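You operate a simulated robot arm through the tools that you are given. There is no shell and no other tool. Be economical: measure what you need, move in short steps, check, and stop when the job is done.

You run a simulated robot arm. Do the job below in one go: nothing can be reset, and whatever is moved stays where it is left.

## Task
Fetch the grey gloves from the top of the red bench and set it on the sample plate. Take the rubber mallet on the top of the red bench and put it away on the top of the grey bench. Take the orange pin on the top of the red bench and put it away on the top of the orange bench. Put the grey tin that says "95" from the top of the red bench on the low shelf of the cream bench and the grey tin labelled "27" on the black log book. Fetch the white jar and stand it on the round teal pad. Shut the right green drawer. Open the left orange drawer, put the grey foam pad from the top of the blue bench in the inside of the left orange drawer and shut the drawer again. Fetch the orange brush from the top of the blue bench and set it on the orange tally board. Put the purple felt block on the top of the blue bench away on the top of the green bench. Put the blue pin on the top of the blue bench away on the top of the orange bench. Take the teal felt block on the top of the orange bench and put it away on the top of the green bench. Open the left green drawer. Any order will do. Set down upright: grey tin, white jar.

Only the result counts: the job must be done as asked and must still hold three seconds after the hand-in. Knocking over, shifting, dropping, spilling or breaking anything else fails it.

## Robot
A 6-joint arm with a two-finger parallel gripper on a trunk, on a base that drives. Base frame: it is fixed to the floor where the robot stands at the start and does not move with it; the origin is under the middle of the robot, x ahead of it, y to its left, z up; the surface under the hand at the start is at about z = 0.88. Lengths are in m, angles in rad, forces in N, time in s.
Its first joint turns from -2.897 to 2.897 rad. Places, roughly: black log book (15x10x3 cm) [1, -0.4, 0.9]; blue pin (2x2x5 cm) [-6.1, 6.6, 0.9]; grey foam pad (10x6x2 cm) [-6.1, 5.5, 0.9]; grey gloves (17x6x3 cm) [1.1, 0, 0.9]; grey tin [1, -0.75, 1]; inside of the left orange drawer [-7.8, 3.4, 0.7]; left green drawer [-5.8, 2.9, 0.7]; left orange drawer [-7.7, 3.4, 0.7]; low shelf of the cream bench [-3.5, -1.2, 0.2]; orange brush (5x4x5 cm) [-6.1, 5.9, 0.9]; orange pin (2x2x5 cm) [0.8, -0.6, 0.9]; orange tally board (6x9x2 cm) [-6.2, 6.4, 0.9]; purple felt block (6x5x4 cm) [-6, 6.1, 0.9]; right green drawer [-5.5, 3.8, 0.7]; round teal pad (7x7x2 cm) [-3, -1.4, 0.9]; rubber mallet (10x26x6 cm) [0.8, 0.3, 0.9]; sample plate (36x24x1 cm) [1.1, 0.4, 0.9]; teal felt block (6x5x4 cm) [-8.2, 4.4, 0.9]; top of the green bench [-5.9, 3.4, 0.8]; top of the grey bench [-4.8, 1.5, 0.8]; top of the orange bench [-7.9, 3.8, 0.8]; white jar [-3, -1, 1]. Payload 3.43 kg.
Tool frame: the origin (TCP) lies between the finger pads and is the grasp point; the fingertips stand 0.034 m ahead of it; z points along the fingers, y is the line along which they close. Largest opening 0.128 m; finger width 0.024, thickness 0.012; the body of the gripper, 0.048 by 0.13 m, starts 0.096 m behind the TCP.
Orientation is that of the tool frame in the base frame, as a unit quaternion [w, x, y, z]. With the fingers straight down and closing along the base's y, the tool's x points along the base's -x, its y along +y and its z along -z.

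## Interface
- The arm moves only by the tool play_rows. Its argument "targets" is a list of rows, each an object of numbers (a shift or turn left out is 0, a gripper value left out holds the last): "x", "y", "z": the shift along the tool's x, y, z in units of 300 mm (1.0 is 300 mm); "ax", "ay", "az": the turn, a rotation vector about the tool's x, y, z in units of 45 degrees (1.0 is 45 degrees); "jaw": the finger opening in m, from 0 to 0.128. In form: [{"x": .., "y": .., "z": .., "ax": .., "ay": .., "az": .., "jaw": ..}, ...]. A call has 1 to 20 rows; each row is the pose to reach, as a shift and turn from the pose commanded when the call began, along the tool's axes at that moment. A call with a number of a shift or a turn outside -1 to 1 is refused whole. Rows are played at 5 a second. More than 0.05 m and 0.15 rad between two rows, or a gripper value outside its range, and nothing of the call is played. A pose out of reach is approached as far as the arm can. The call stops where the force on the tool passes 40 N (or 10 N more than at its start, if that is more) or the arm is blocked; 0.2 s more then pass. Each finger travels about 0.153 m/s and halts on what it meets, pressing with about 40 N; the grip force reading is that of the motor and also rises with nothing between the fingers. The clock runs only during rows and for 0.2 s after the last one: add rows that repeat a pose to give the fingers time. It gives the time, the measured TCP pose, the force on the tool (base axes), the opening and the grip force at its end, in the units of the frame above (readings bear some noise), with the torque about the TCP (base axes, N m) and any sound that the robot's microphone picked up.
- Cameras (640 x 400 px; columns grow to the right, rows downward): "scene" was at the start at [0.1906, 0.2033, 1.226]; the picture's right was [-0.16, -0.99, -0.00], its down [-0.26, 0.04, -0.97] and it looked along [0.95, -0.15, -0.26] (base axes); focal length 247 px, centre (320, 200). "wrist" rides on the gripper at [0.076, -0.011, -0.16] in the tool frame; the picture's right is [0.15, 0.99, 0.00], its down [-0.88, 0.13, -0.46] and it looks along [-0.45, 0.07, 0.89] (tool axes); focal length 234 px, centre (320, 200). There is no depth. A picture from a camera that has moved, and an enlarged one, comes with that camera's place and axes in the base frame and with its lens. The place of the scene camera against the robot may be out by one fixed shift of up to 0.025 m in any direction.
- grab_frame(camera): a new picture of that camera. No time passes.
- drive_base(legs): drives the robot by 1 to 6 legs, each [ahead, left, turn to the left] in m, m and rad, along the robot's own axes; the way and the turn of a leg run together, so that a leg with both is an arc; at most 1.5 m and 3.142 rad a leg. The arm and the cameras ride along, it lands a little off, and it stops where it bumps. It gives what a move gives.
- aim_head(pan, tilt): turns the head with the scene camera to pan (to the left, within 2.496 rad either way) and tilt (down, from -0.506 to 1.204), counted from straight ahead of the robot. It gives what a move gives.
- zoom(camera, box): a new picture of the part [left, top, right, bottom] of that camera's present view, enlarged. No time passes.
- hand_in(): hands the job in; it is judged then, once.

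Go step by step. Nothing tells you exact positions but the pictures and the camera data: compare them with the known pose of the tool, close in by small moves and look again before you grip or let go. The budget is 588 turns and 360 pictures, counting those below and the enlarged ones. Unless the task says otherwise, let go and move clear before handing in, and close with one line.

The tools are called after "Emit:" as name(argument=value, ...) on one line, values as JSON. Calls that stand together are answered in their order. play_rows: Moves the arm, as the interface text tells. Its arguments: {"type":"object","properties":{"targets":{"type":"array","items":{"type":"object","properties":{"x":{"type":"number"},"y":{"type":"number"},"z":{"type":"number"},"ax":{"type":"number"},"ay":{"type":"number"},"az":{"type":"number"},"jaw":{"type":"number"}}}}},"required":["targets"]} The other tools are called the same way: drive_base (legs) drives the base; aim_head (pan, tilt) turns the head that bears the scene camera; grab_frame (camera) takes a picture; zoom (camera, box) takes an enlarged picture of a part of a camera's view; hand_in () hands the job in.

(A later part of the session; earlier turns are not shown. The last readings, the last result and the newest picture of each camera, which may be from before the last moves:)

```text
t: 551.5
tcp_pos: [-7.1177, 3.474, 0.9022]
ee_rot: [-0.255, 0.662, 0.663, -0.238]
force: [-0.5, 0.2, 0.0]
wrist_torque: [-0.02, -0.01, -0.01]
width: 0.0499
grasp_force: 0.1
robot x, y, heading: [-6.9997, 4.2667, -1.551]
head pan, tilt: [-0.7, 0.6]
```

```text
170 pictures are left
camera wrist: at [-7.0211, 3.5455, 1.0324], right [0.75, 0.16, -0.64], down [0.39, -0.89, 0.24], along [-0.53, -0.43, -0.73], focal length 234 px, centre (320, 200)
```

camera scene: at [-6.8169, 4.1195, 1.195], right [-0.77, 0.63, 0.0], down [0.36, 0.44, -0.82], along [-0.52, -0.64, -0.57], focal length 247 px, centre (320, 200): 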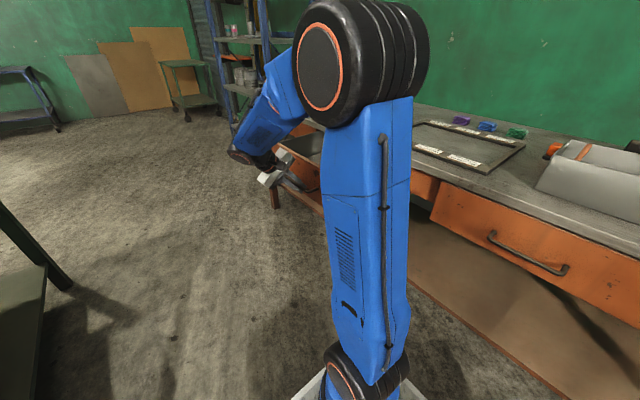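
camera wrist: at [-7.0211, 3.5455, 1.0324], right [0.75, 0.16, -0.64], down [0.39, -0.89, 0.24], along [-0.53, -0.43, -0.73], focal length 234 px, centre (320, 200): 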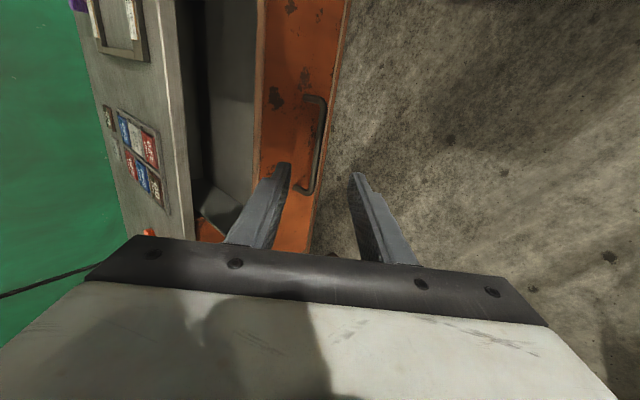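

Emit:
play_rows(targets=[{"y": -0.1, "z": -0.12}, {"y": -0.2, "z": -0.24}, {"y": -0.3, "z": -0.36}, {"y": -0.3, "z": -0.36, "ax": -0.17}, {"y": -0.3, "z": -0.36, "ax": -0.34}, {"y": -0.3, "z": -0.36, "ax": -0.51}, {"y": -0.3, "z": -0.36, "ax": -0.68}, {"y": -0.3, "z": -0.36, "ax": -0.89}, {"y": -0.3, "z": -0.36, "ax": -0.89}])

Emit:
aim_head(pan=-0.9, tilt=0.7)

Emit:
grab_frame(camera="scene")

```text
refused: row 8 steps farther than a row can; nothing moved
```

```text
t: 552.2
tcp_pos: [-7.1165, 3.4745, 0.9012]
ee_rot: [-0.255, 0.663, 0.662, -0.238]
force: [1.2, -0.6, 0.1]
wrist_torque: [-0.01, 0.01, 0.03]
width: 0.0499
grasp_force: 0.2
robot x, y, heading: [-6.9979, 4.2661, -1.558]
head pan, tilt: [-0.901, 0.7]
```

```text
169 pictures are left
camera scene: at [-6.8265, 4.1341, 1.1863], right [-0.63, 0.77, 0.0], down [0.5, 0.41, -0.77], along [-0.59, -0.48, -0.64], focal length 247 px, centre (320, 200)
```

scene: 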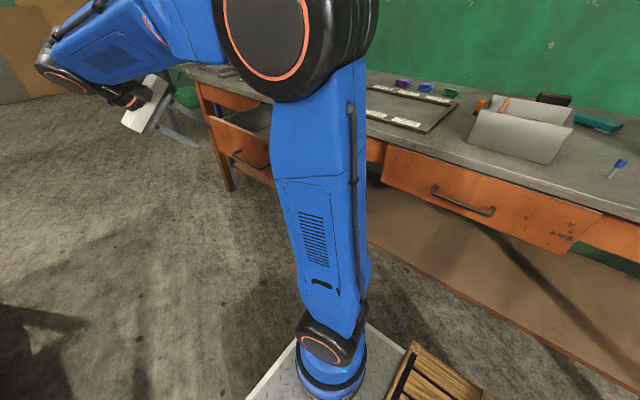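

Emit:
play_rows(targets=[{"y": -0.1, "z": -0.12}, {"y": -0.2, "z": -0.24}, {"y": -0.3, "z": -0.36}, {"y": -0.3, "z": -0.36, "ax": -0.17}, {"y": -0.3, "z": -0.36, "ax": -0.34}, {"y": -0.3, "z": -0.36, "ax": -0.51}, {"y": -0.3, "z": -0.36, "ax": -0.68}, {"y": -0.3, "z": -0.36, "ax": -0.8}, {"y": -0.3, "z": -0.36, "ax": -0.89}, {"y": -0.3, "z": -0.36, "ax": -0.89}])

Emit:
grab_frame(camera="scene")

Emit:
grab_frame(camera="wrist")

```text
t: 554.4
tcp_pos: [-7.1139, 3.4686, 1.041]
ee_rot: [-0.013, 0.71, 0.704, 0.004]
force: [0.6, 0.5, 0.3]
wrist_torque: [0.01, 0.02, 0.0]
width: 0.05
grasp_force: 0.1
robot x, y, heading: [-6.9968, 4.268, -1.551]
head pan, tilt: [-0.901, 0.7]
```

```text
168 pictures are left
camera scene: at [-6.8266, 4.1342, 1.1863], right [-0.63, 0.77, 0.0], down [0.5, 0.41, -0.76], along [-0.59, -0.48, -0.64], focal length 247 px, centre (320, 200)
```

scene: 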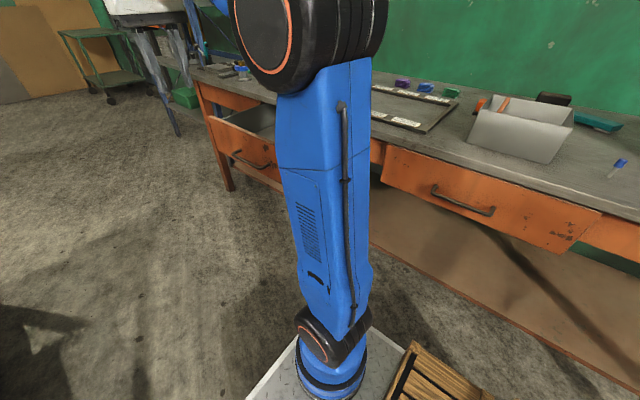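

```text
167 pictures are left
camera wrist: at [-7.1233, 3.5408, 1.2042], right [0.99, 0.14, -0.01], down [0.13, -0.89, 0.43], along [0.05, -0.43, -0.9], focal length 234 px, centre (320, 200)
```

wrist: 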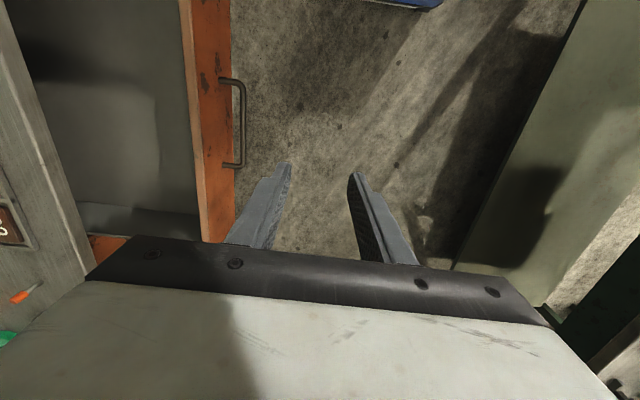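

The drawer is open ~0.2 m. I retract the arm and go fetch the foam pad.

Emit:
play_rows(targets=[{"x": 0.15}, {"x": 0.3}, {"x": 0.45}, {"x": 0.6}, {"x": 0.75}, {"x": 0.85}, {"x": 0.85}])

```text
t: 556.0
tcp_pos: [-7.113, 3.7246, 1.0494]
ee_rot: [-0.013, 0.71, 0.704, 0.004]
force: [-0.5, -1.0, 0.7]
wrist_torque: [0.01, 0.04, 0.0]
width: 0.05
grasp_force: 0.1
robot x, y, heading: [-7.0017, 4.2717, -1.554]
head pan, tilt: [-0.901, 0.7]
```

Emit:
drive_base(legs=[[-1.0, 0.03, 0], [0, 0, 1.555], [0.15, 0.15, 0]])

Emit:
grab_frame(camera="wrist")

```text
t: 566.2
tcp_pos: [-6.2943, 5.2927, 1.0498]
ee_rot: [-0.011, 0.009, 1.0, -0.005]
force: [-1.2, -0.7, -0.8]
wrist_torque: [-0.03, 0.05, 0.0]
width: 0.0498
grasp_force: 0.1
robot x, y, heading: [-6.8354, 5.4074, 0.004]
head pan, tilt: [-0.901, 0.7]
```

```text
166 pictures are left
camera wrist: at [-6.3658, 5.2843, 1.2111], right [-0.13, 0.99, -0.01], down [0.89, 0.12, 0.43], along [0.43, 0.05, -0.9], focal length 234 px, centre (320, 200)
```

wrist: 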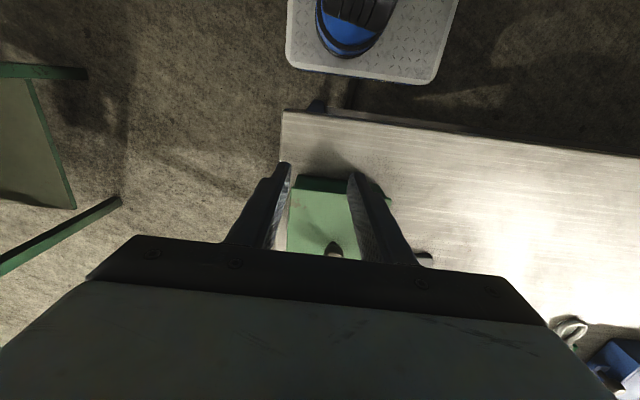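

Emit:
play_rows(targets=[{"y": 0.15, "ay": -0.028, "ax": -0.013}, {"y": 0.3, "ay": -0.028, "ax": -0.013}, {"y": 0.45, "ay": -0.028, "ax": -0.013}, {"y": 0.6, "ay": -0.028, "ax": -0.013, "jaw": 0.1}, {"y": 0.62, "ay": -0.028, "ax": -0.013, "jaw": 0.1}, {"y": 0.62, "ay": -0.028, "ax": -0.013, "jaw": 0.1}])

Emit:
grab_frame(camera="wrist")

```text
t: 567.6
tcp_pos: [-6.2905, 5.4787, 1.048]
ee_rot: [0.0, 0.009, 1.0, -0.001]
force: [0.2, -0.4, 0.4]
wrist_torque: [0.02, 0.01, 0.03]
width: 0.1002
grasp_force: 0.1
robot x, y, heading: [-6.837, 5.4114, 0.003]
head pan, tilt: [-0.901, 0.7]
```

```text
165 pictures are left
camera wrist: at [-6.3665, 5.4684, 1.2073], right [-0.13, 0.99, 0.0], down [0.88, 0.11, 0.45], along [0.45, 0.06, -0.89], focal length 234 px, centre (320, 200)
```

wrist: 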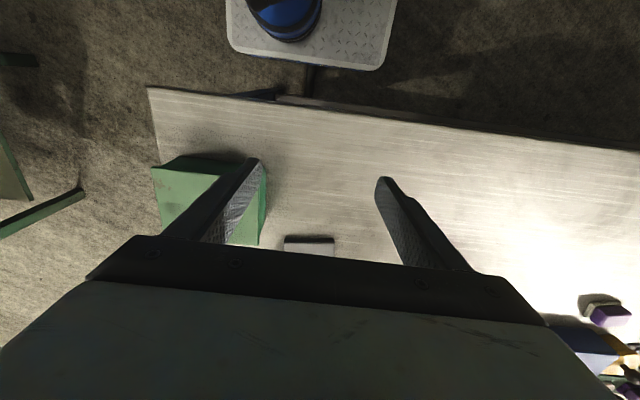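

The pad lies with its long side along y. I turn the gripper 90° (camera to the north) to grip across 6 cm.

Emit:
play_rows(targets=[{"az": 0.17, "y": 0.05}, {"az": 0.34, "y": 0.05}, {"az": 0.51, "y": 0.05}, {"az": 0.68, "y": 0.05}, {"az": 0.85, "y": 0.05}, {"az": 1.0, "y": 0.05}, {"az": 1.0, "y": 0.05}])

Emit:
play_rows(targets=[{"az": 0.17}, {"az": 0.34}, {"az": 0.51}, {"az": 0.68}, {"az": 0.85}, {"az": 1.0}, {"az": 1.0}])

Emit:
grab_frame(camera="wrist")

```text
t: 569.2
tcp_pos: [-6.2919, 5.493, 1.0466]
ee_rot: [0.001, 0.392, 0.92, -0.001]
force: [0.5, -1.1, 0.3]
wrist_torque: [0.0, 0.0, 0.0]
width: 0.1001
grasp_force: 0.0
robot x, y, heading: [-6.8356, 5.4102, 0.006]
head pan, tilt: [-0.901, 0.7]
```

```text
t: 570.8
tcp_pos: [-6.2894, 5.4944, 1.0474]
ee_rot: [0.0, 0.714, 0.7, -0.001]
force: [-0.4, -0.4, 0.2]
wrist_torque: [0.02, -0.05, 0.01]
width: 0.1001
grasp_force: 0.0
robot x, y, heading: [-6.8342, 5.4113, 0.006]
head pan, tilt: [-0.901, 0.7]
```

```text
164 pictures are left
camera wrist: at [-6.2997, 5.5695, 1.207], right [0.99, 0.13, 0.0], down [0.11, -0.88, 0.46], along [0.06, -0.45, -0.89], focal length 234 px, centre (320, 200)
```

wrist: 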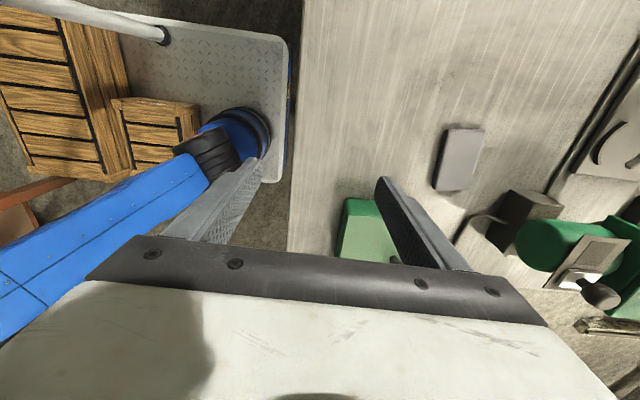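

Emit:
play_rows(targets=[{"y": 0.14}, {"y": 0.28}, {"y": 0.42}, {"y": 0.56}, {"y": 0.69}, {"y": 0.69, "z": 0.15}, {"y": 0.69, "z": 0.28}, {"y": 0.69, "z": 0.28}])

Emit:
grab_frame(camera="wrist")

```text
t: 572.6
tcp_pos: [-6.0822, 5.4914, 0.9625]
ee_rot: [0.0, 0.714, 0.701, -0.001]
force: [0.0, 0.5, -0.2]
wrist_torque: [0.05, -0.02, 0.02]
width: 0.1
grasp_force: 0.0
robot x, y, heading: [-6.8341, 5.4129, 0.006]
head pan, tilt: [-0.901, 0.7]
```

```text
163 pictures are left
camera wrist: at [-6.0918, 5.5666, 1.1226], right [0.99, 0.13, 0.0], down [0.11, -0.88, 0.46], along [0.06, -0.45, -0.89], focal length 234 px, centre (320, 200)
```

wrist: 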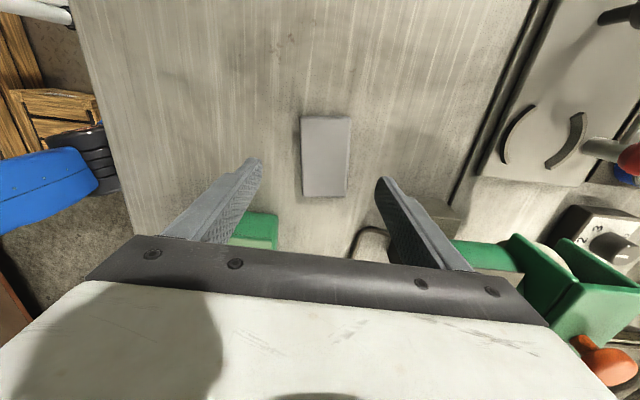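

Emit:
play_rows(targets=[{"y": 0.022, "z": 0.12, "jaw": 0.085}, {"y": 0.022, "z": 0.22}, {"y": 0.022, "z": 0.253}, {"y": 0.022, "z": 0.253, "jaw": 0.05}, {"y": 0.022, "z": 0.253, "jaw": 0.03}, {"y": 0.022, "z": 0.253, "jaw": 0.0}, {"y": 0.022, "z": 0.253, "jaw": 0.0}])

Emit:
play_rows(targets=[{"z": -0.07}, {"z": -0.2}, {"z": -0.35}, {"z": -0.5}, {"z": -0.57}, {"z": -0.57}])

Emit:
grab_frame(camera="wrist")

```text
t: 574.2
tcp_pos: [-6.0767, 5.4901, 0.8868]
ee_rot: [0.0, 0.713, 0.701, 0.0]
force: [0.2, -0.2, 0.7]
wrist_torque: [0.02, 0.02, -0.04]
width: 0.0577
grasp_force: 40.1
robot x, y, heading: [-6.8368, 5.4095, 0.001]
head pan, tilt: [-0.901, 0.7]
```

```text
t: 575.6
tcp_pos: [-6.0765, 5.4892, 1.0584]
ee_rot: [0.0, 0.713, 0.701, -0.001]
force: [0.6, -0.1, -0.1]
wrist_torque: [-0.04, -0.01, -0.01]
width: 0.0575
grasp_force: 40.1
robot x, y, heading: [-6.832, 5.4097, 0.007]
head pan, tilt: [-0.901, 0.7]
```

```text
162 pictures are left
camera wrist: at [-6.0856, 5.5654, 1.2189], right [0.99, 0.13, 0.0], down [0.12, -0.88, 0.46], along [0.06, -0.45, -0.89], focal length 234 px, centre (320, 200)
```

wrist: 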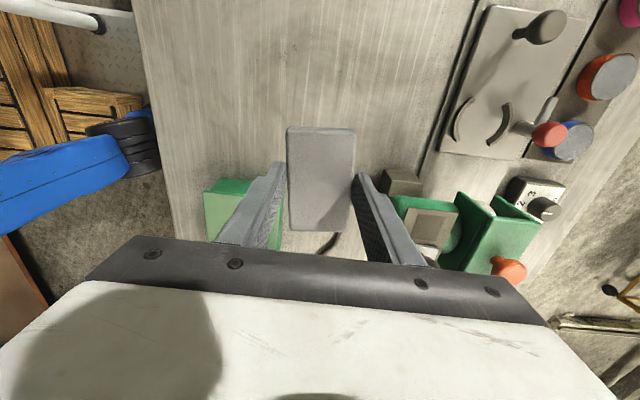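

Emit:
play_rows(targets=[{"y": -0.15}, {"y": -0.3}, {"y": -0.45}, {"y": -0.6}, {"y": -0.75}, {"y": -0.9}, {"y": -0.9}])

```text
t: 577.2
tcp_pos: [-6.3457, 5.4957, 1.0586]
ee_rot: [0.001, 0.713, 0.701, -0.002]
force: [1.0, -0.1, -0.2]
wrist_torque: [-0.01, 0.01, -0.01]
width: 0.0569
grasp_force: 40.1
robot x, y, heading: [-6.836, 5.4092, 0.005]
head pan, tilt: [-0.901, 0.7]
```

Emit:
drive_base(legs=[[-0.18, 0, 0], [0, 0, -1.576], [1.05, 0, 0]])

Emit:
grab_frame(camera="wrist")

```text
t: 587.6
tcp_pos: [-6.9557, 3.8737, 1.0587]
ee_rot: [-0.001, 1.0, -0.017, -0.001]
force: [0.9, -1.1, 1.2]
wrist_torque: [-0.02, -0.01, -0.03]
width: 0.0544
grasp_force: 39.8
robot x, y, heading: [-7.0301, 4.3608, -1.583]
head pan, tilt: [-0.901, 0.7]
```

```text
161 pictures are left
camera wrist: at [-6.8786, 3.8811, 1.2185], right [0.11, -0.99, 0.0], down [-0.88, -0.1, 0.46], along [-0.45, -0.05, -0.89], focal length 234 px, centre (320, 200)
```

wrist: 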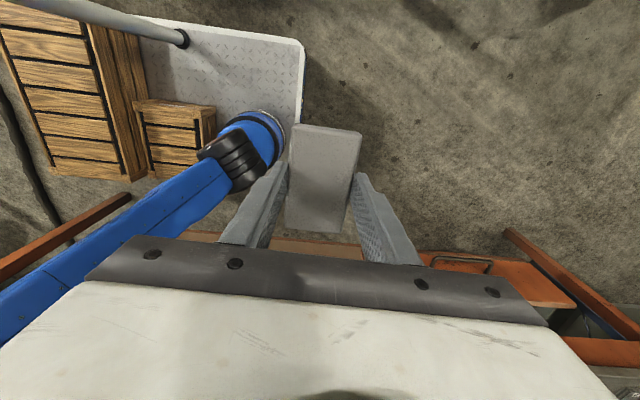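

Emit:
drive_base(legs=[[0.09, 0, 0]])

Emit:
play_rows(targets=[{"x": -0.11, "y": 0.08}, {"x": -0.22, "y": 0.16}, {"x": -0.33, "y": 0.24}, {"x": -0.44, "y": 0.32}, {"x": -0.55, "y": 0.4}, {"x": -0.66, "y": 0.48}, {"x": -0.78, "y": 0.56}, {"x": -0.78, "y": 0.56}])

Emit:
grab_frame(camera="wrist")

```text
t: 588.7
tcp_pos: [-6.9563, 3.7824, 1.0592]
ee_rot: [-0.001, 1.0, -0.019, -0.001]
force: [-0.5, -0.5, -0.7]
wrist_torque: [-0.03, 0.01, 0.0]
width: 0.0543
grasp_force: 39.7
robot x, y, heading: [-7.0322, 4.2756, -1.587]
head pan, tilt: [-0.901, 0.7]
```

```text
t: 590.5
tcp_pos: [-7.1971, 3.6228, 1.059]
ee_rot: [-0.001, 1.0, -0.018, -0.001]
force: [-0.3, 1.0, 0.6]
wrist_torque: [-0.03, -0.03, -0.02]
width: 0.0545
grasp_force: 40.0
robot x, y, heading: [-7.0292, 4.2757, -1.586]
head pan, tilt: [-0.901, 0.7]
```

```text
160 pictures are left
camera wrist: at [-7.1202, 3.6314, 1.2177], right [0.11, -0.99, 0.0], down [-0.88, -0.1, 0.46], along [-0.45, -0.05, -0.89], focal length 234 px, centre (320, 200)
```

wrist: 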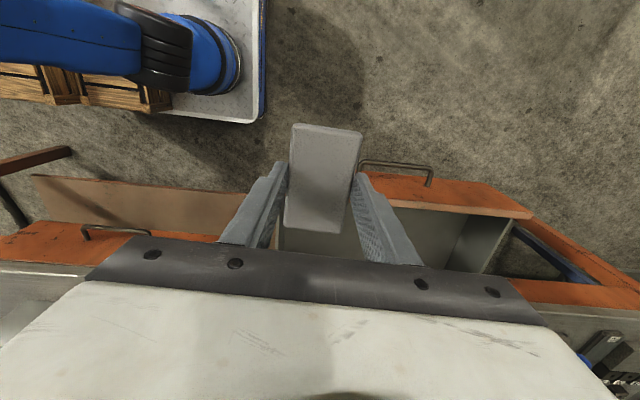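

Emit:
play_rows(targets=[{"x": -0.11, "y": 0.087}, {"x": -0.22, "y": 0.173}, {"x": -0.33, "y": 0.26}, {"x": -0.44, "y": 0.346}, {"x": -0.55, "y": 0.433}, {"x": -0.66, "y": 0.52}, {"x": -0.78, "y": 0.6}, {"x": -0.78, "y": 0.6, "z": 0.15}, {"x": -0.78, "y": 0.6, "z": 0.15}])

Emit:
grab_frame(camera="wrist")

Emit:
aim_head(pan=-0.6, tilt=0.6)

Emit:
grab_frame(camera="scene")

```text
t: 592.5
tcp_pos: [-7.4374, 3.453, 1.0141]
ee_rot: [-0.001, 1.0, -0.02, -0.001]
force: [0.3, 0.0, 0.7]
wrist_torque: [-0.02, 0.02, -0.02]
width: 0.0545
grasp_force: 40.3
robot x, y, heading: [-7.0318, 4.2739, -1.586]
head pan, tilt: [-0.901, 0.7]
```

```text
159 pictures are left
camera wrist: at [-7.361, 3.4601, 1.1741], right [0.11, -0.99, 0.0], down [-0.88, -0.1, 0.46], along [-0.45, -0.05, -0.89], focal length 234 px, centre (320, 200)
```

wrist: 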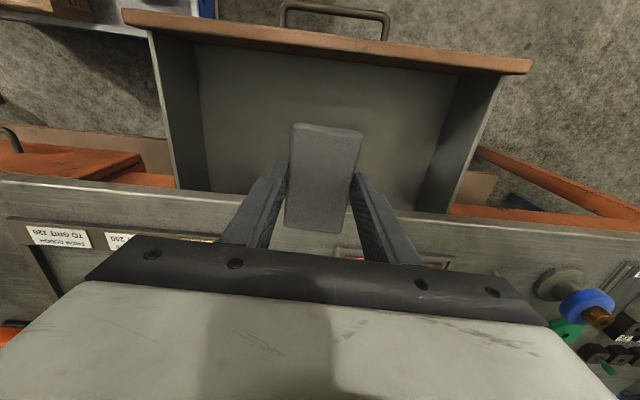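

```text
t: 593.3
tcp_pos: [-7.4372, 3.4528, 1.0154]
ee_rot: [-0.001, 1.0, -0.018, 0.0]
force: [0.4, 0.4, -0.3]
wrist_torque: [-0.01, 0.0, 0.01]
width: 0.0546
grasp_force: 40.1
robot x, y, heading: [-7.0321, 4.2706, -1.588]
head pan, tilt: [-0.6, 0.6]
```

```text
158 pictures are left
camera scene: at [-6.8446, 4.1158, 1.1949], right [-0.82, 0.58, 0.0], down [0.33, 0.46, -0.82], along [-0.48, -0.67, -0.57], focal length 247 px, centre (320, 200)
```

scene: 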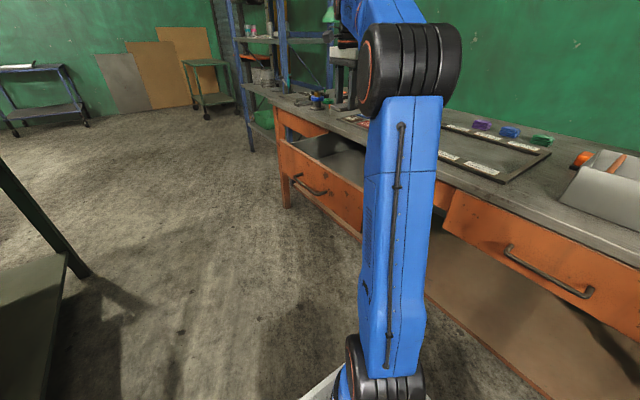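

Well placed above the open drawer. I lower the pad inside.

Emit:
play_rows(targets=[{"z": 0.15}, {"z": 0.3}, {"z": 0.45}, {"z": 0.6}, {"z": 0.75}, {"z": 0.8}, {"z": 0.8}])

Emit:
grab_frame(camera="wrist")

```text
t: 594.9
tcp_pos: [-7.4383, 3.4523, 0.7742]
ee_rot: [-0.001, 1.0, -0.019, -0.001]
force: [-0.8, 0.2, -0.1]
wrist_torque: [0.0, 0.03, -0.02]
width: 0.0546
grasp_force: 39.8
robot x, y, heading: [-7.0301, 4.267, -1.586]
head pan, tilt: [-0.6, 0.6]
```

```text
157 pictures are left
camera wrist: at [-7.3615, 3.4594, 0.9338], right [0.11, -0.99, 0.0], down [-0.88, -0.1, 0.46], along [-0.45, -0.05, -0.89], focal length 234 px, centre (320, 200)
```

wrist: 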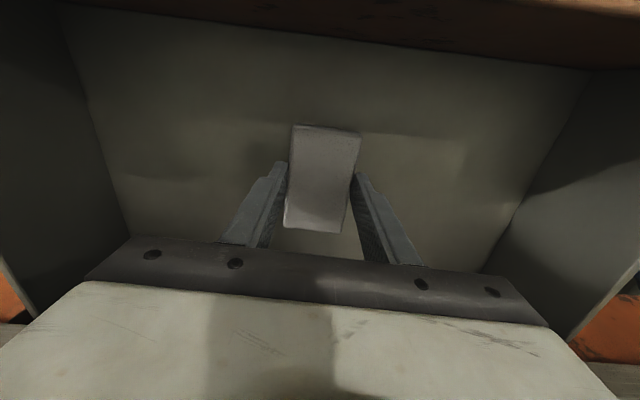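

Emit:
play_rows(targets=[{"z": 0.06}, {"z": 0.1}, {"z": 0.13}, {"z": 0.15}, {"z": 0.17}, {"z": 0.19}, {"z": 0.21}, {"z": 0.23}, {"z": 0.25}, {"z": 0.27}])

Emit:
grab_frame(camera="wrist")

```text
t: 596.5
tcp_pos: [-7.4388, 3.4522, 0.718]
ee_rot: [0.003, 1.0, -0.019, -0.003]
force: [2.3, 6.2, 18.3]
wrist_torque: [0.26, -0.26, -0.01]
width: 0.0546
grasp_force: 40.4
robot x, y, heading: [-7.0303, 4.2728, -1.582]
head pan, tilt: [-0.6, 0.6]
stopped in row 8: the force on the tool passed its limit at 49 N (the readings are from after the stop); the commanded pose is now the measured one
```

```text
156 pictures are left
camera wrist: at [-7.3611, 3.4607, 0.8772], right [0.11, -0.99, 0.0], down [-0.88, -0.09, 0.46], along [-0.46, -0.05, -0.89], focal length 234 px, centre (320, 200)
```

wrist: 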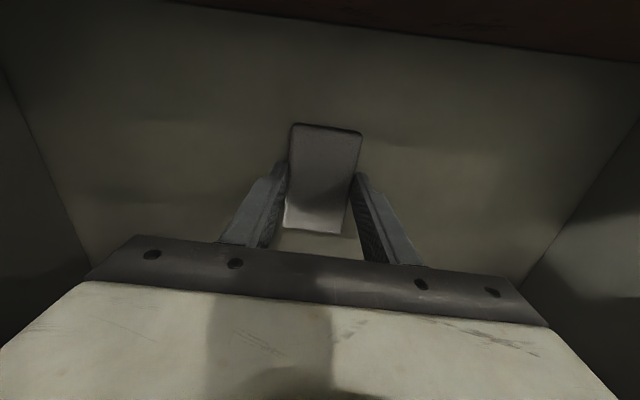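

The pad touches the drawer floor. I release and rise out.

Emit:
play_rows(targets=[{"z": -0.01}, {"z": -0.01, "jaw": 0.075}, {"z": -0.01, "jaw": 0.085}, {"z": -0.01, "jaw": 0.085}, {"z": -0.1}, {"z": -0.25}, {"z": -0.4}, {"z": -0.55}, {"z": -0.7}, {"z": -0.85}, {"z": -0.95}, {"z": -0.95}])

Emit:
grab_frame(camera="wrist")

```text
t: 599.1
tcp_pos: [-7.437, 3.4535, 1.0017]
ee_rot: [0.001, 1.0, -0.018, -0.001]
force: [-0.5, -0.3, -0.6]
wrist_torque: [-0.02, 0.0, -0.02]
width: 0.0854
grasp_force: 0.0
robot x, y, heading: [-7.0317, 4.2751, -1.584]
head pan, tilt: [-0.6, 0.6]
```

```text
155 pictures are left
camera wrist: at [-7.3601, 3.4609, 1.1605], right [0.11, -0.99, 0.0], down [-0.88, -0.1, 0.46], along [-0.46, -0.05, -0.89], focal length 234 px, centre (320, 200)
```

wrist: 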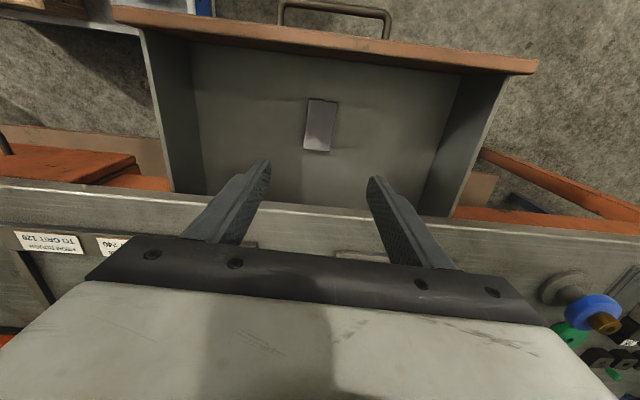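

Pad is inside. Now I close the fingers, go in front of the handle and push the drawer shut.

Emit:
play_rows(targets=[{"x": 0.15, "jaw": 0.0}, {"x": 0.3}, {"x": 0.45}, {"x": 0.6}, {"x": 0.72}, {"x": 0.72, "z": 0.15}, {"x": 0.72, "z": 0.3}, {"x": 0.72, "z": 0.45}, {"x": 0.72, "z": 0.55}, {"x": 0.72, "z": 0.55}])

Emit:
grab_frame(camera="wrist")

```text
t: 601.3
tcp_pos: [-7.2217, 3.4451, 0.8355]
ee_rot: [0.002, 1.0, -0.017, -0.002]
force: [-0.2, -0.7, -0.1]
wrist_torque: [0.0, 0.02, 0.03]
width: 0.0
grasp_force: 32.6
robot x, y, heading: [-7.0273, 4.276, -1.587]
head pan, tilt: [-0.6, 0.6]
```

```text
154 pictures are left
camera wrist: at [-7.1451, 3.4524, 0.9949], right [0.11, -0.99, 0.0], down [-0.88, -0.1, 0.46], along [-0.46, -0.05, -0.89], focal length 234 px, centre (320, 200)
```

wrist: 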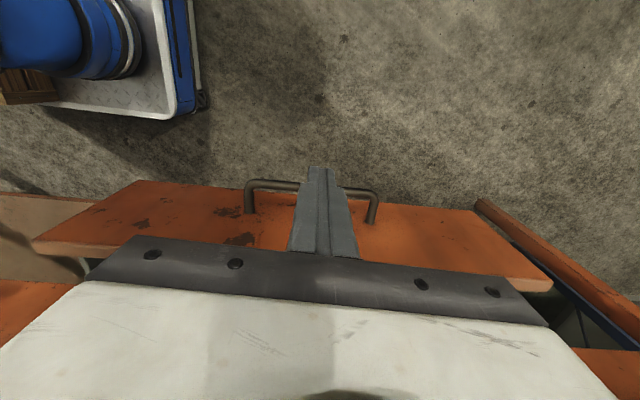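

Emit:
play_rows(targets=[{"z": 0.14}, {"z": 0.275}, {"z": 0.275, "x": -0.08}, {"z": 0.275, "x": -0.16}, {"z": 0.275, "x": -0.26}, {"z": 0.275, "x": -0.36}, {"z": 0.275, "x": -0.46}, {"z": 0.275, "x": -0.46}])

Emit:
grab_frame(camera="wrist")

```text
t: 603.1
tcp_pos: [-7.3609, 3.4484, 0.7531]
ee_rot: [0.002, 1.0, -0.019, -0.003]
force: [-0.1, 0.2, 0.4]
wrist_torque: [-0.02, 0.01, 0.01]
width: 0.0
grasp_force: 33.1
robot x, y, heading: [-7.0298, 4.2734, -1.582]
head pan, tilt: [-0.6, 0.6]
```

```text
153 pictures are left
camera wrist: at [-7.2838, 3.457, 0.9132], right [0.11, -0.99, 0.0], down [-0.88, -0.1, 0.46], along [-0.46, -0.05, -0.89], focal length 234 px, centre (320, 200)
```

wrist: 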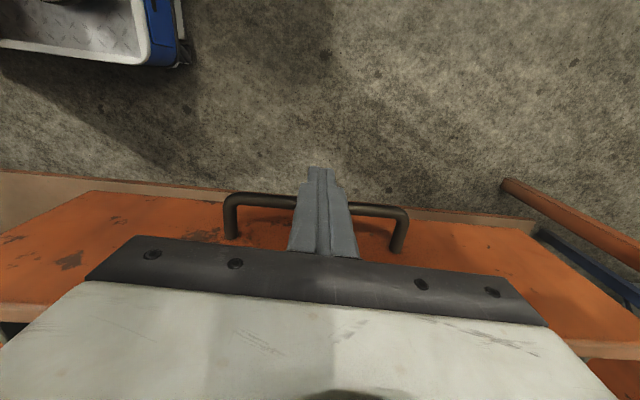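

Emit:
play_rows(targets=[{"x": -0.1}, {"x": -0.2}, {"x": -0.28}, {"x": -0.34}, {"x": -0.38}, {"x": -0.41}, {"x": -0.43}, {"x": -0.45}])

Emit:
grab_frame(camera="wrist")

```text
t: 604.9
tcp_pos: [-7.4866, 3.4538, 0.7545]
ee_rot: [0.001, 1.0, -0.018, 0.002]
force: [7.0, 0.9, 2.1]
wrist_torque: [0.05, -0.13, 0.01]
width: 0.0
grasp_force: 32.9
robot x, y, heading: [-7.0288, 4.2731, -1.588]
head pan, tilt: [-0.6, 0.6]
stopped in row 8: the force on the tool passed its limit at 49 N (the readings are from after the stop); the commanded pose is now the measured one
```

```text
152 pictures are left
camera wrist: at [-7.4118, 3.4615, 0.9133], right [0.11, -0.99, 0.0], down [-0.89, -0.1, 0.45], along [-0.45, -0.05, -0.89], focal length 234 px, centre (320, 200)
```

wrist: 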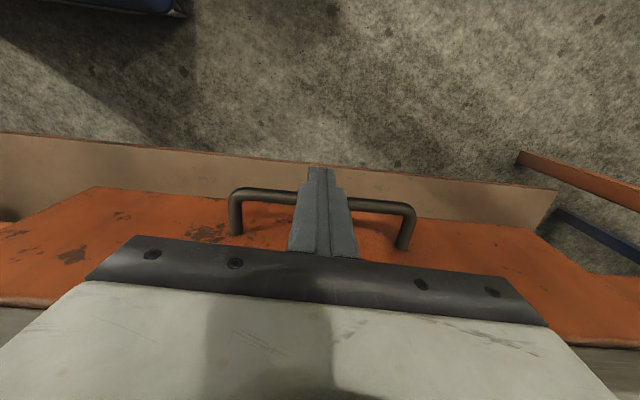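

The drawer is shut. I back off east and rise.

Emit:
play_rows(targets=[{"x": 0.1}, {"x": 0.23}, {"x": 0.36}, {"x": 0.36, "z": -0.15}, {"x": 0.36, "z": -0.3}, {"x": 0.36, "z": -0.45}, {"x": 0.36, "z": -0.6}, {"x": 0.36, "z": -0.75}, {"x": 0.36, "z": -0.9}, {"x": 0.36, "z": -0.98}, {"x": 0.36, "z": -0.98}])

Emit:
grab_frame(camera="wrist")

Emit:
grab_frame(camera="scene")

```text
t: 607.3
tcp_pos: [-7.3805, 3.4515, 1.0474]
ee_rot: [0.0, 1.0, -0.017, 0.002]
force: [-0.3, -0.9, -0.1]
wrist_torque: [-0.01, 0.06, 0.0]
width: 0.0
grasp_force: 32.5
robot x, y, heading: [-7.0271, 4.274, -1.587]
head pan, tilt: [-0.6, 0.6]
```

```text
151 pictures are left
camera wrist: at [-7.3052, 3.4594, 1.2078], right [0.11, -0.99, 0.0], down [-0.89, -0.1, 0.45], along [-0.45, -0.05, -0.89], focal length 234 px, centre (320, 200)
```

wrist: 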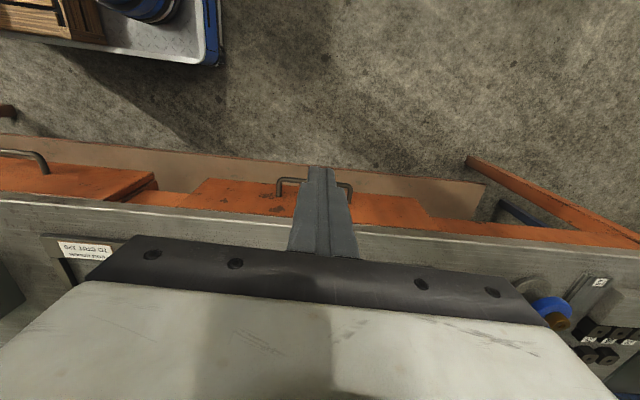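

```text
150 pictures are left
camera scene: at [-6.8439, 4.116, 1.195], right [-0.82, 0.58, 0.0], down [0.33, 0.46, -0.82], along [-0.48, -0.67, -0.57], focal length 247 px, centre (320, 200)
```

scene: 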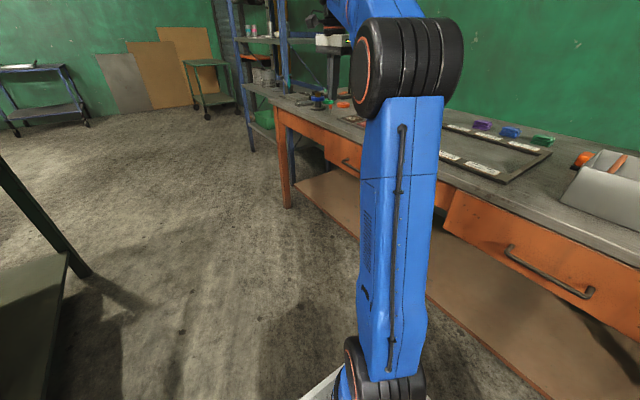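

Drawer closed with the pad inside. I bring the arm to the front, reset the gripper yaw and go for the purple felt block.

Emit:
play_rows(targets=[{"x": 0.11, "y": -0.09}, {"x": 0.22, "y": -0.18}, {"x": 0.33, "y": -0.27}, {"x": 0.44, "y": -0.36}, {"x": 0.55, "y": -0.45}, {"x": 0.66, "y": -0.54}, {"x": 0.77, "y": -0.63}, {"x": 0.88, "y": -0.72}, {"x": 0.99, "y": -0.8}, {"x": 0.99, "y": -0.8, "jaw": 0.1}, {"x": 0.99, "y": -0.8, "jaw": 0.1}])

Emit:
play_rows(targets=[{"az": -0.17}, {"az": -0.34}, {"az": -0.51}, {"az": -0.68}, {"az": -0.85}, {"az": -1.0}, {"az": -1.0}])

Emit:
play_rows(targets=[{"az": -0.17}, {"az": -0.34}, {"az": -0.51}, {"az": -0.68}, {"az": -0.85}, {"az": -1.0}, {"az": -1.0}])

```text
t: 609.7
tcp_pos: [-7.0754, 3.6801, 1.0493]
ee_rot: [0.001, 1.0, -0.018, 0.001]
force: [0.5, -0.6, -0.2]
wrist_torque: [0.04, 0.05, -0.01]
width: 0.0998
grasp_force: 0.1
robot x, y, heading: [-7.0326, 4.2755, -1.583]
head pan, tilt: [-0.6, 0.6]
```

```text
t: 611.3
tcp_pos: [-7.0751, 3.6815, 1.0479]
ee_rot: [0.002, 0.93, 0.368, 0.0]
force: [-0.9, -0.4, -0.4]
wrist_torque: [0.03, -0.02, -0.03]
width: 0.0999
grasp_force: 0.1
robot x, y, heading: [-7.0348, 4.2723, -1.581]
head pan, tilt: [-0.6, 0.6]
```

```text
t: 612.9
tcp_pos: [-7.0756, 3.6808, 1.0487]
ee_rot: [0.001, 0.719, 0.695, 0.0]
force: [-0.4, -0.1, -0.3]
wrist_torque: [0.01, 0.04, 0.0]
width: 0.1002
grasp_force: 0.0
robot x, y, heading: [-7.029, 4.2756, -1.584]
head pan, tilt: [-0.6, 0.6]
```

Emit:
drive_base(legs=[[-0.95, 0, 0], [0, 0, 1.587], [0, 0.88, 0], [0.2, 0, 0]])

Emit:
grab_frame(camera="wrist")

```text
t: 627.1
tcp_pos: [-6.2332, 6.0648, 1.0472]
ee_rot: [0.001, 0.012, 1.0, 0.001]
force: [0.1, 0.6, -0.1]
wrist_torque: [-0.01, 0.01, -0.01]
width: 0.1001
grasp_force: 0.1
robot x, y, heading: [-6.8297, 6.1039, -0.002]
head pan, tilt: [-0.6, 0.6]
```

```text
149 pictures are left
camera wrist: at [-6.31, 6.0542, 1.2076], right [-0.12, 0.99, 0.0], down [0.88, 0.11, 0.46], along [0.45, 0.06, -0.89], focal length 234 px, centre (320, 200)
```

wrist: 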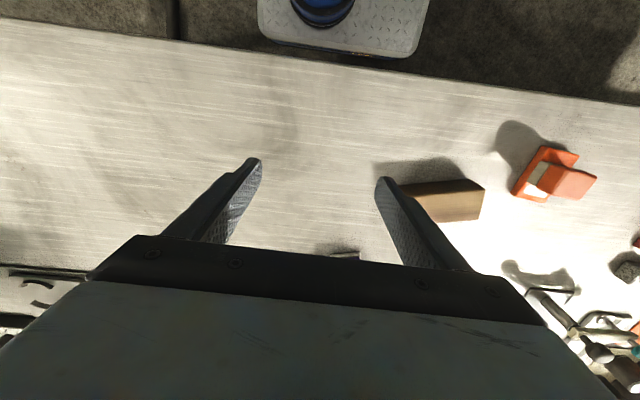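

Emit:
play_rows(targets=[{"x": -0.15, "y": 0.05}, {"x": -0.3, "y": 0.1}, {"x": -0.4, "y": 0.1}, {"x": -0.4, "y": 0.1}])

Emit:
grab_frame(camera="wrist")

```text
t: 628.1
tcp_pos: [-6.1133, 6.093, 1.0482]
ee_rot: [0.001, 0.01, 1.0, 0.001]
force: [-0.4, -0.7, -0.2]
wrist_torque: [0.02, 0.03, -0.04]
width: 0.1
grasp_force: 0.1
robot x, y, heading: [-6.8289, 6.1048, -0.004]
head pan, tilt: [-0.6, 0.6]
```

```text
148 pictures are left
camera wrist: at [-6.1892, 6.0821, 1.2068], right [-0.12, 0.99, 0.0], down [0.88, 0.11, 0.46], along [0.45, 0.06, -0.89], focal length 234 px, centre (320, 200)
```

wrist: 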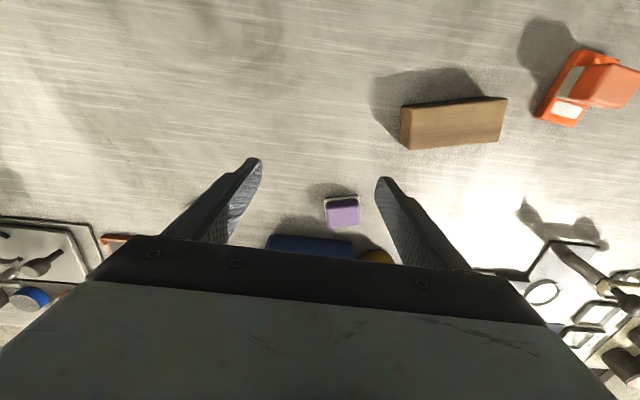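

Emit:
play_rows(targets=[{"x": -0.12, "y": 0.06, "jaw": 0.085}, {"x": -0.24, "y": 0.12}, {"x": -0.35, "y": 0.173}, {"x": -0.35, "y": 0.173, "z": 0.15}, {"x": -0.35, "y": 0.173, "z": 0.27}, {"x": -0.35, "y": 0.173, "z": 0.27}])

Emit:
grab_frame(camera="wrist")

```text
t: 629.5
tcp_pos: [-6.009, 6.1428, 0.968]
ee_rot: [0.001, 0.01, 1.0, 0.001]
force: [-0.7, 0.2, -0.1]
wrist_torque: [-0.01, -0.04, 0.01]
width: 0.085
grasp_force: 0.1
robot x, y, heading: [-6.8272, 6.1012, -0.003]
head pan, tilt: [-0.6, 0.6]
```

```text
147 pictures are left
camera wrist: at [-6.0842, 6.1325, 1.1271], right [-0.12, 0.99, 0.0], down [0.88, 0.11, 0.46], along [0.45, 0.06, -0.89], focal length 234 px, centre (320, 200)
```

wrist: 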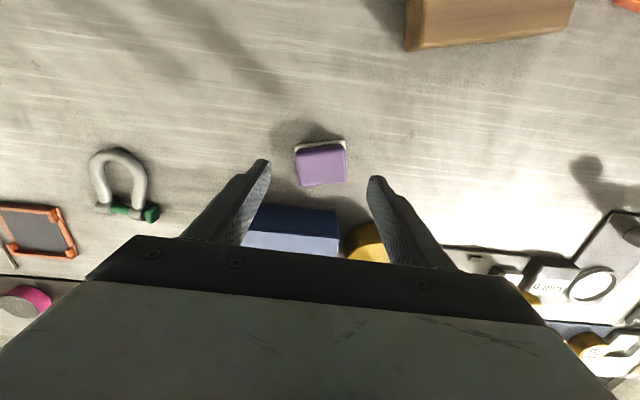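

Emit:
play_rows(targets=[{"x": -0.02, "y": 0.01, "az": -0.14}, {"x": -0.02, "y": 0.01, "az": -0.25}, {"x": -0.02, "y": 0.01, "az": -0.25, "z": 0.12}, {"x": -0.02, "y": 0.01, "az": -0.25, "z": 0.22}, {"x": -0.02, "y": 0.01, "az": -0.25, "z": 0.267}, {"x": -0.02, "y": 0.01, "az": -0.25, "z": 0.267, "jaw": 0.06}, {"x": -0.02, "y": 0.01, "az": -0.25, "z": 0.267, "jaw": 0.03}, {"x": -0.02, "y": 0.01, "az": -0.25, "z": 0.267, "jaw": 0.0}, {"x": -0.02, "y": 0.01, "az": -0.25, "z": 0.267, "jaw": 0.0}])

Emit:
play_rows(targets=[{"z": -0.07}, {"z": -0.2}, {"z": -0.35}, {"z": -0.5}, {"z": -0.55}, {"z": -0.55}])

Emit:
grab_frame(camera="wrist")

```text
t: 631.5
tcp_pos: [-5.9998, 6.145, 0.8876]
ee_rot: [0.002, -0.087, 0.996, 0.001]
force: [0.2, 1.0, 0.1]
wrist_torque: [-0.03, -0.03, 0.05]
width: 0.0587
grasp_force: 40.1
robot x, y, heading: [-6.8272, 6.1054, -0.001]
head pan, tilt: [-0.6, 0.6]
```

```text
t: 632.9
tcp_pos: [-6.0006, 6.145, 1.052]
ee_rot: [0.001, -0.088, 0.996, 0.002]
force: [0.4, 0.2, -0.9]
wrist_torque: [0.02, -0.01, 0.02]
width: 0.0594
grasp_force: 39.9
robot x, y, heading: [-6.8244, 6.1059, -0.003]
head pan, tilt: [-0.6, 0.6]
```

```text
146 pictures are left
camera wrist: at [-6.0731, 6.119, 1.2117], right [-0.32, 0.95, 0.0], down [0.84, 0.28, 0.46], along [0.43, 0.15, -0.89], focal length 234 px, centre (320, 200)
```

wrist: 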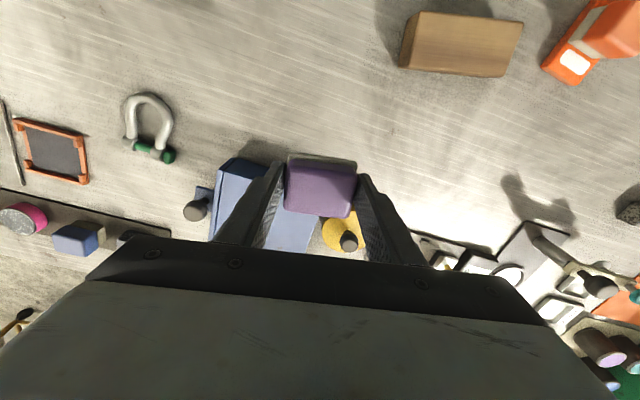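

Emit:
play_rows(targets=[{"x": 0.15, "az": 0.05}, {"x": 0.3, "az": 0.1}, {"x": 0.45, "az": 0.2}, {"x": 0.6, "az": 0.25}, {"x": 0.75, "az": 0.25}, {"x": 0.9, "az": 0.25}, {"x": 0.9, "az": 0.25}])

Emit:
zoom(camera="wrist", box=[360, 0, 640, 180])

```text
t: 634.5
tcp_pos: [-6.2664, 6.0961, 1.0511]
ee_rot: [0.001, 0.012, 1.0, 0.001]
force: [-0.7, -0.5, -0.4]
wrist_torque: [0.01, -0.01, 0.01]
width: 0.0593
grasp_force: 39.9
robot x, y, heading: [-6.8268, 6.1021, -0.003]
head pan, tilt: [-0.6, 0.6]
```

```text
2.22 times, centred on (500, 90) of wrist
camera zoom: at [-6.343, 6.0863, 1.2109], right [-0.12, 0.99, 0.0], down [0.88, 0.11, 0.46], along [0.45, 0.06, -0.89], focal length 520 px, centre (-80, 444)
```

zoom: 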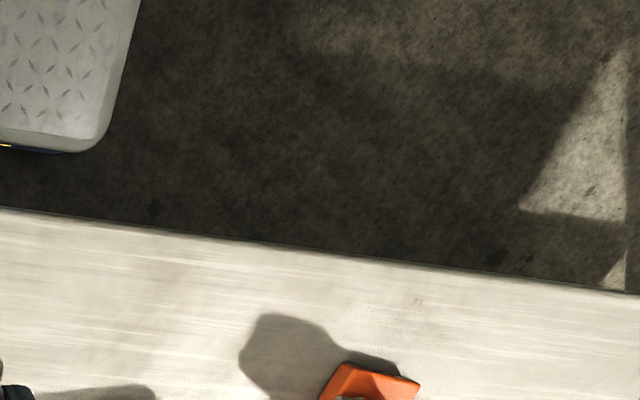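

Purple block held. I drive round between the blue and green benches to the green bench's front (east) side.

Emit:
drive_base(legs=[[-0.2, 0, 0], [0, -1.37, 0], [1.3, 0, 0]])

Emit:
aim_head(pan=-0.5, tilt=0.35)

Emit:
grab_frame(camera="scene")

Emit:
aim_head(pan=0.2, tilt=0.35)

Emit:
grab_frame(camera="scene")

```text
t: 648.7
tcp_pos: [-5.1779, 4.6861, 1.0516]
ee_rot: [0.001, 0.025, 1.0, 0.001]
force: [0.1, -0.1, -0.6]
wrist_torque: [0.03, 0.0, 0.0]
width: 0.0593
grasp_force: 39.8
robot x, y, heading: [-5.7393, 4.7096, -0.027]
head pan, tilt: [-0.6, 0.6]
```

```text
t: 649.5
tcp_pos: [-5.178, 4.6859, 1.0517]
ee_rot: [0.001, 0.026, 1.0, 0.0]
force: [-0.4, 0.0, -1.0]
wrist_torque: [-0.03, -0.01, 0.0]
width: 0.0592
grasp_force: 39.6
robot x, y, heading: [-5.7364, 4.7084, -0.032]
head pan, tilt: [-0.499, 0.351]
```

```text
144 pictures are left
camera scene: at [-5.5521, 4.8769, 1.2177], right [-0.5, -0.86, 0.0], down [-0.3, 0.17, -0.94], along [0.81, -0.47, -0.34], focal length 247 px, centre (320, 200)
```

scene: 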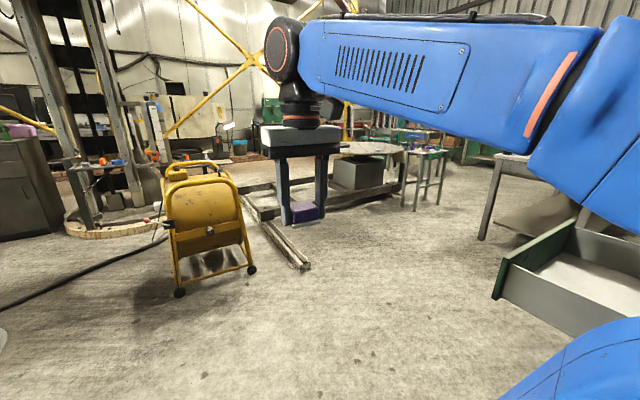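

```text
t: 650.5
tcp_pos: [-5.1771, 4.6846, 1.0522]
ee_rot: [0.002, 0.026, 1.0, 0.001]
force: [-0.1, 0.1, -1.2]
wrist_torque: [-0.03, 0.01, 0.01]
width: 0.059
grasp_force: 40.4
robot x, y, heading: [-5.7388, 4.7076, -0.027]
head pan, tilt: [0.201, 0.351]
```

```text
143 pictures are left
camera scene: at [-5.5408, 4.9397, 1.2177], right [0.17, -0.99, 0.0], down [-0.34, -0.06, -0.94], along [0.93, 0.16, -0.34], focal length 247 px, centre (320, 200)
```

scene: 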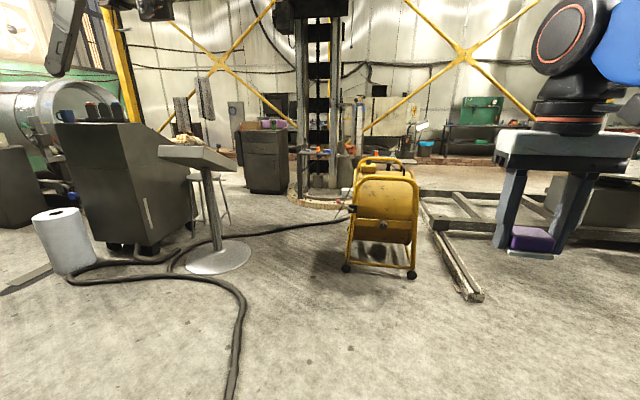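

The right green drawer stands open (front panel x≈-5.29, y 3.55–4.1). I go on to the east side and face the bench.

Emit:
drive_base(legs=[[1.05, 0.03, 0], [0, 0, -3.11]])

Emit:
aim_head(pan=0.4, tilt=0.45)

Emit:
grab_frame(camera="scene")

```text
t: 663.2
tcp_pos: [-5.2377, 4.7076, 1.0521]
ee_rot: [0.001, 1.0, -0.002, -0.001]
force: [-0.6, 1.0, -1.0]
wrist_torque: [0.03, 0.03, -0.01]
width: 0.059
grasp_force: 39.9
robot x, y, heading: [-4.6779, 4.7103, -3.125]
head pan, tilt: [0.201, 0.351]
```

```text
t: 664.0
tcp_pos: [-5.2368, 4.707, 1.0523]
ee_rot: [0.001, 1.0, -0.002, -0.001]
force: [0.1, -1.2, -0.7]
wrist_torque: [0.0, -0.01, 0.01]
width: 0.0592
grasp_force: 40.1
robot x, y, heading: [-4.6739, 4.7094, -3.126]
head pan, tilt: [0.4, 0.45]
```

```text
142 pictures are left
camera scene: at [-4.8195, 4.4507, 1.2085], right [-0.4, 0.92, 0.0], down [0.4, 0.18, -0.9], along [-0.82, -0.36, -0.43], focal length 247 px, centre (320, 200)
```

scene: 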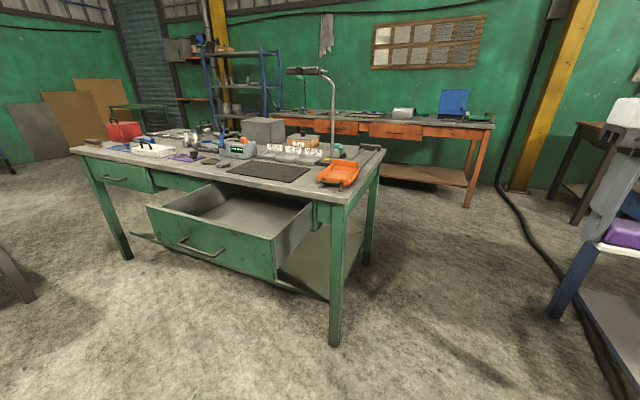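

Emit:
zoom(camera="scene", box=[60, 110, 400, 220])

```text
1.88 times, centred on (230, 165) of scene
camera zoom: at [-4.8195, 4.4507, 1.2085], right [-0.4, 0.92, 0.0], down [0.4, 0.18, -0.9], along [-0.82, -0.36, -0.43], focal length 464 px, centre (489, 266)
```

zoom: 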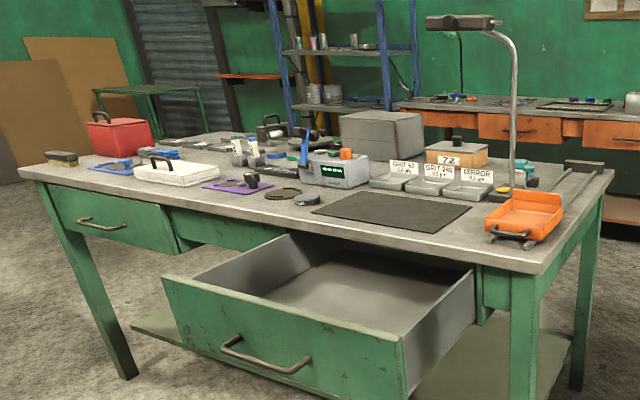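

The bench top front is cluttered; the known free spot beside the teal block is best. I drive back to the aisle side to set the purple block there.

Emit:
drive_base(legs=[[1.15, 0, 0], [1.05, 0, 0], [0, 0, 3.125], [0, -0.5, 0]])

Emit:
grab_frame(camera="wrist")

```text
t: 684.7
tcp_pos: [-6.3324, 4.1674, 1.0513]
ee_rot: [0.001, 0.022, 1.0, 0.0]
force: [0.1, 0.1, -1.2]
wrist_torque: [-0.03, 0.03, 0.0]
width: 0.0591
grasp_force: 39.9
robot x, y, heading: [-6.8919, 4.1894, -0.025]
head pan, tilt: [0.4, 0.45]
```

```text
140 pictures are left
camera wrist: at [-6.4091, 4.1591, 1.211], right [-0.1, 0.99, 0.0], down [0.88, 0.09, 0.46], along [0.45, 0.05, -0.89], focal length 234 px, centre (320, 200)
```

wrist: 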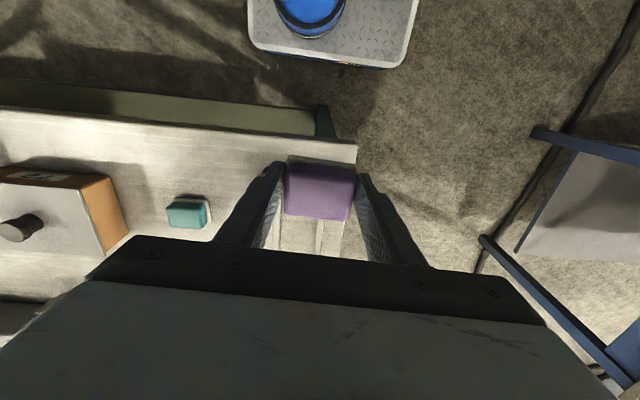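

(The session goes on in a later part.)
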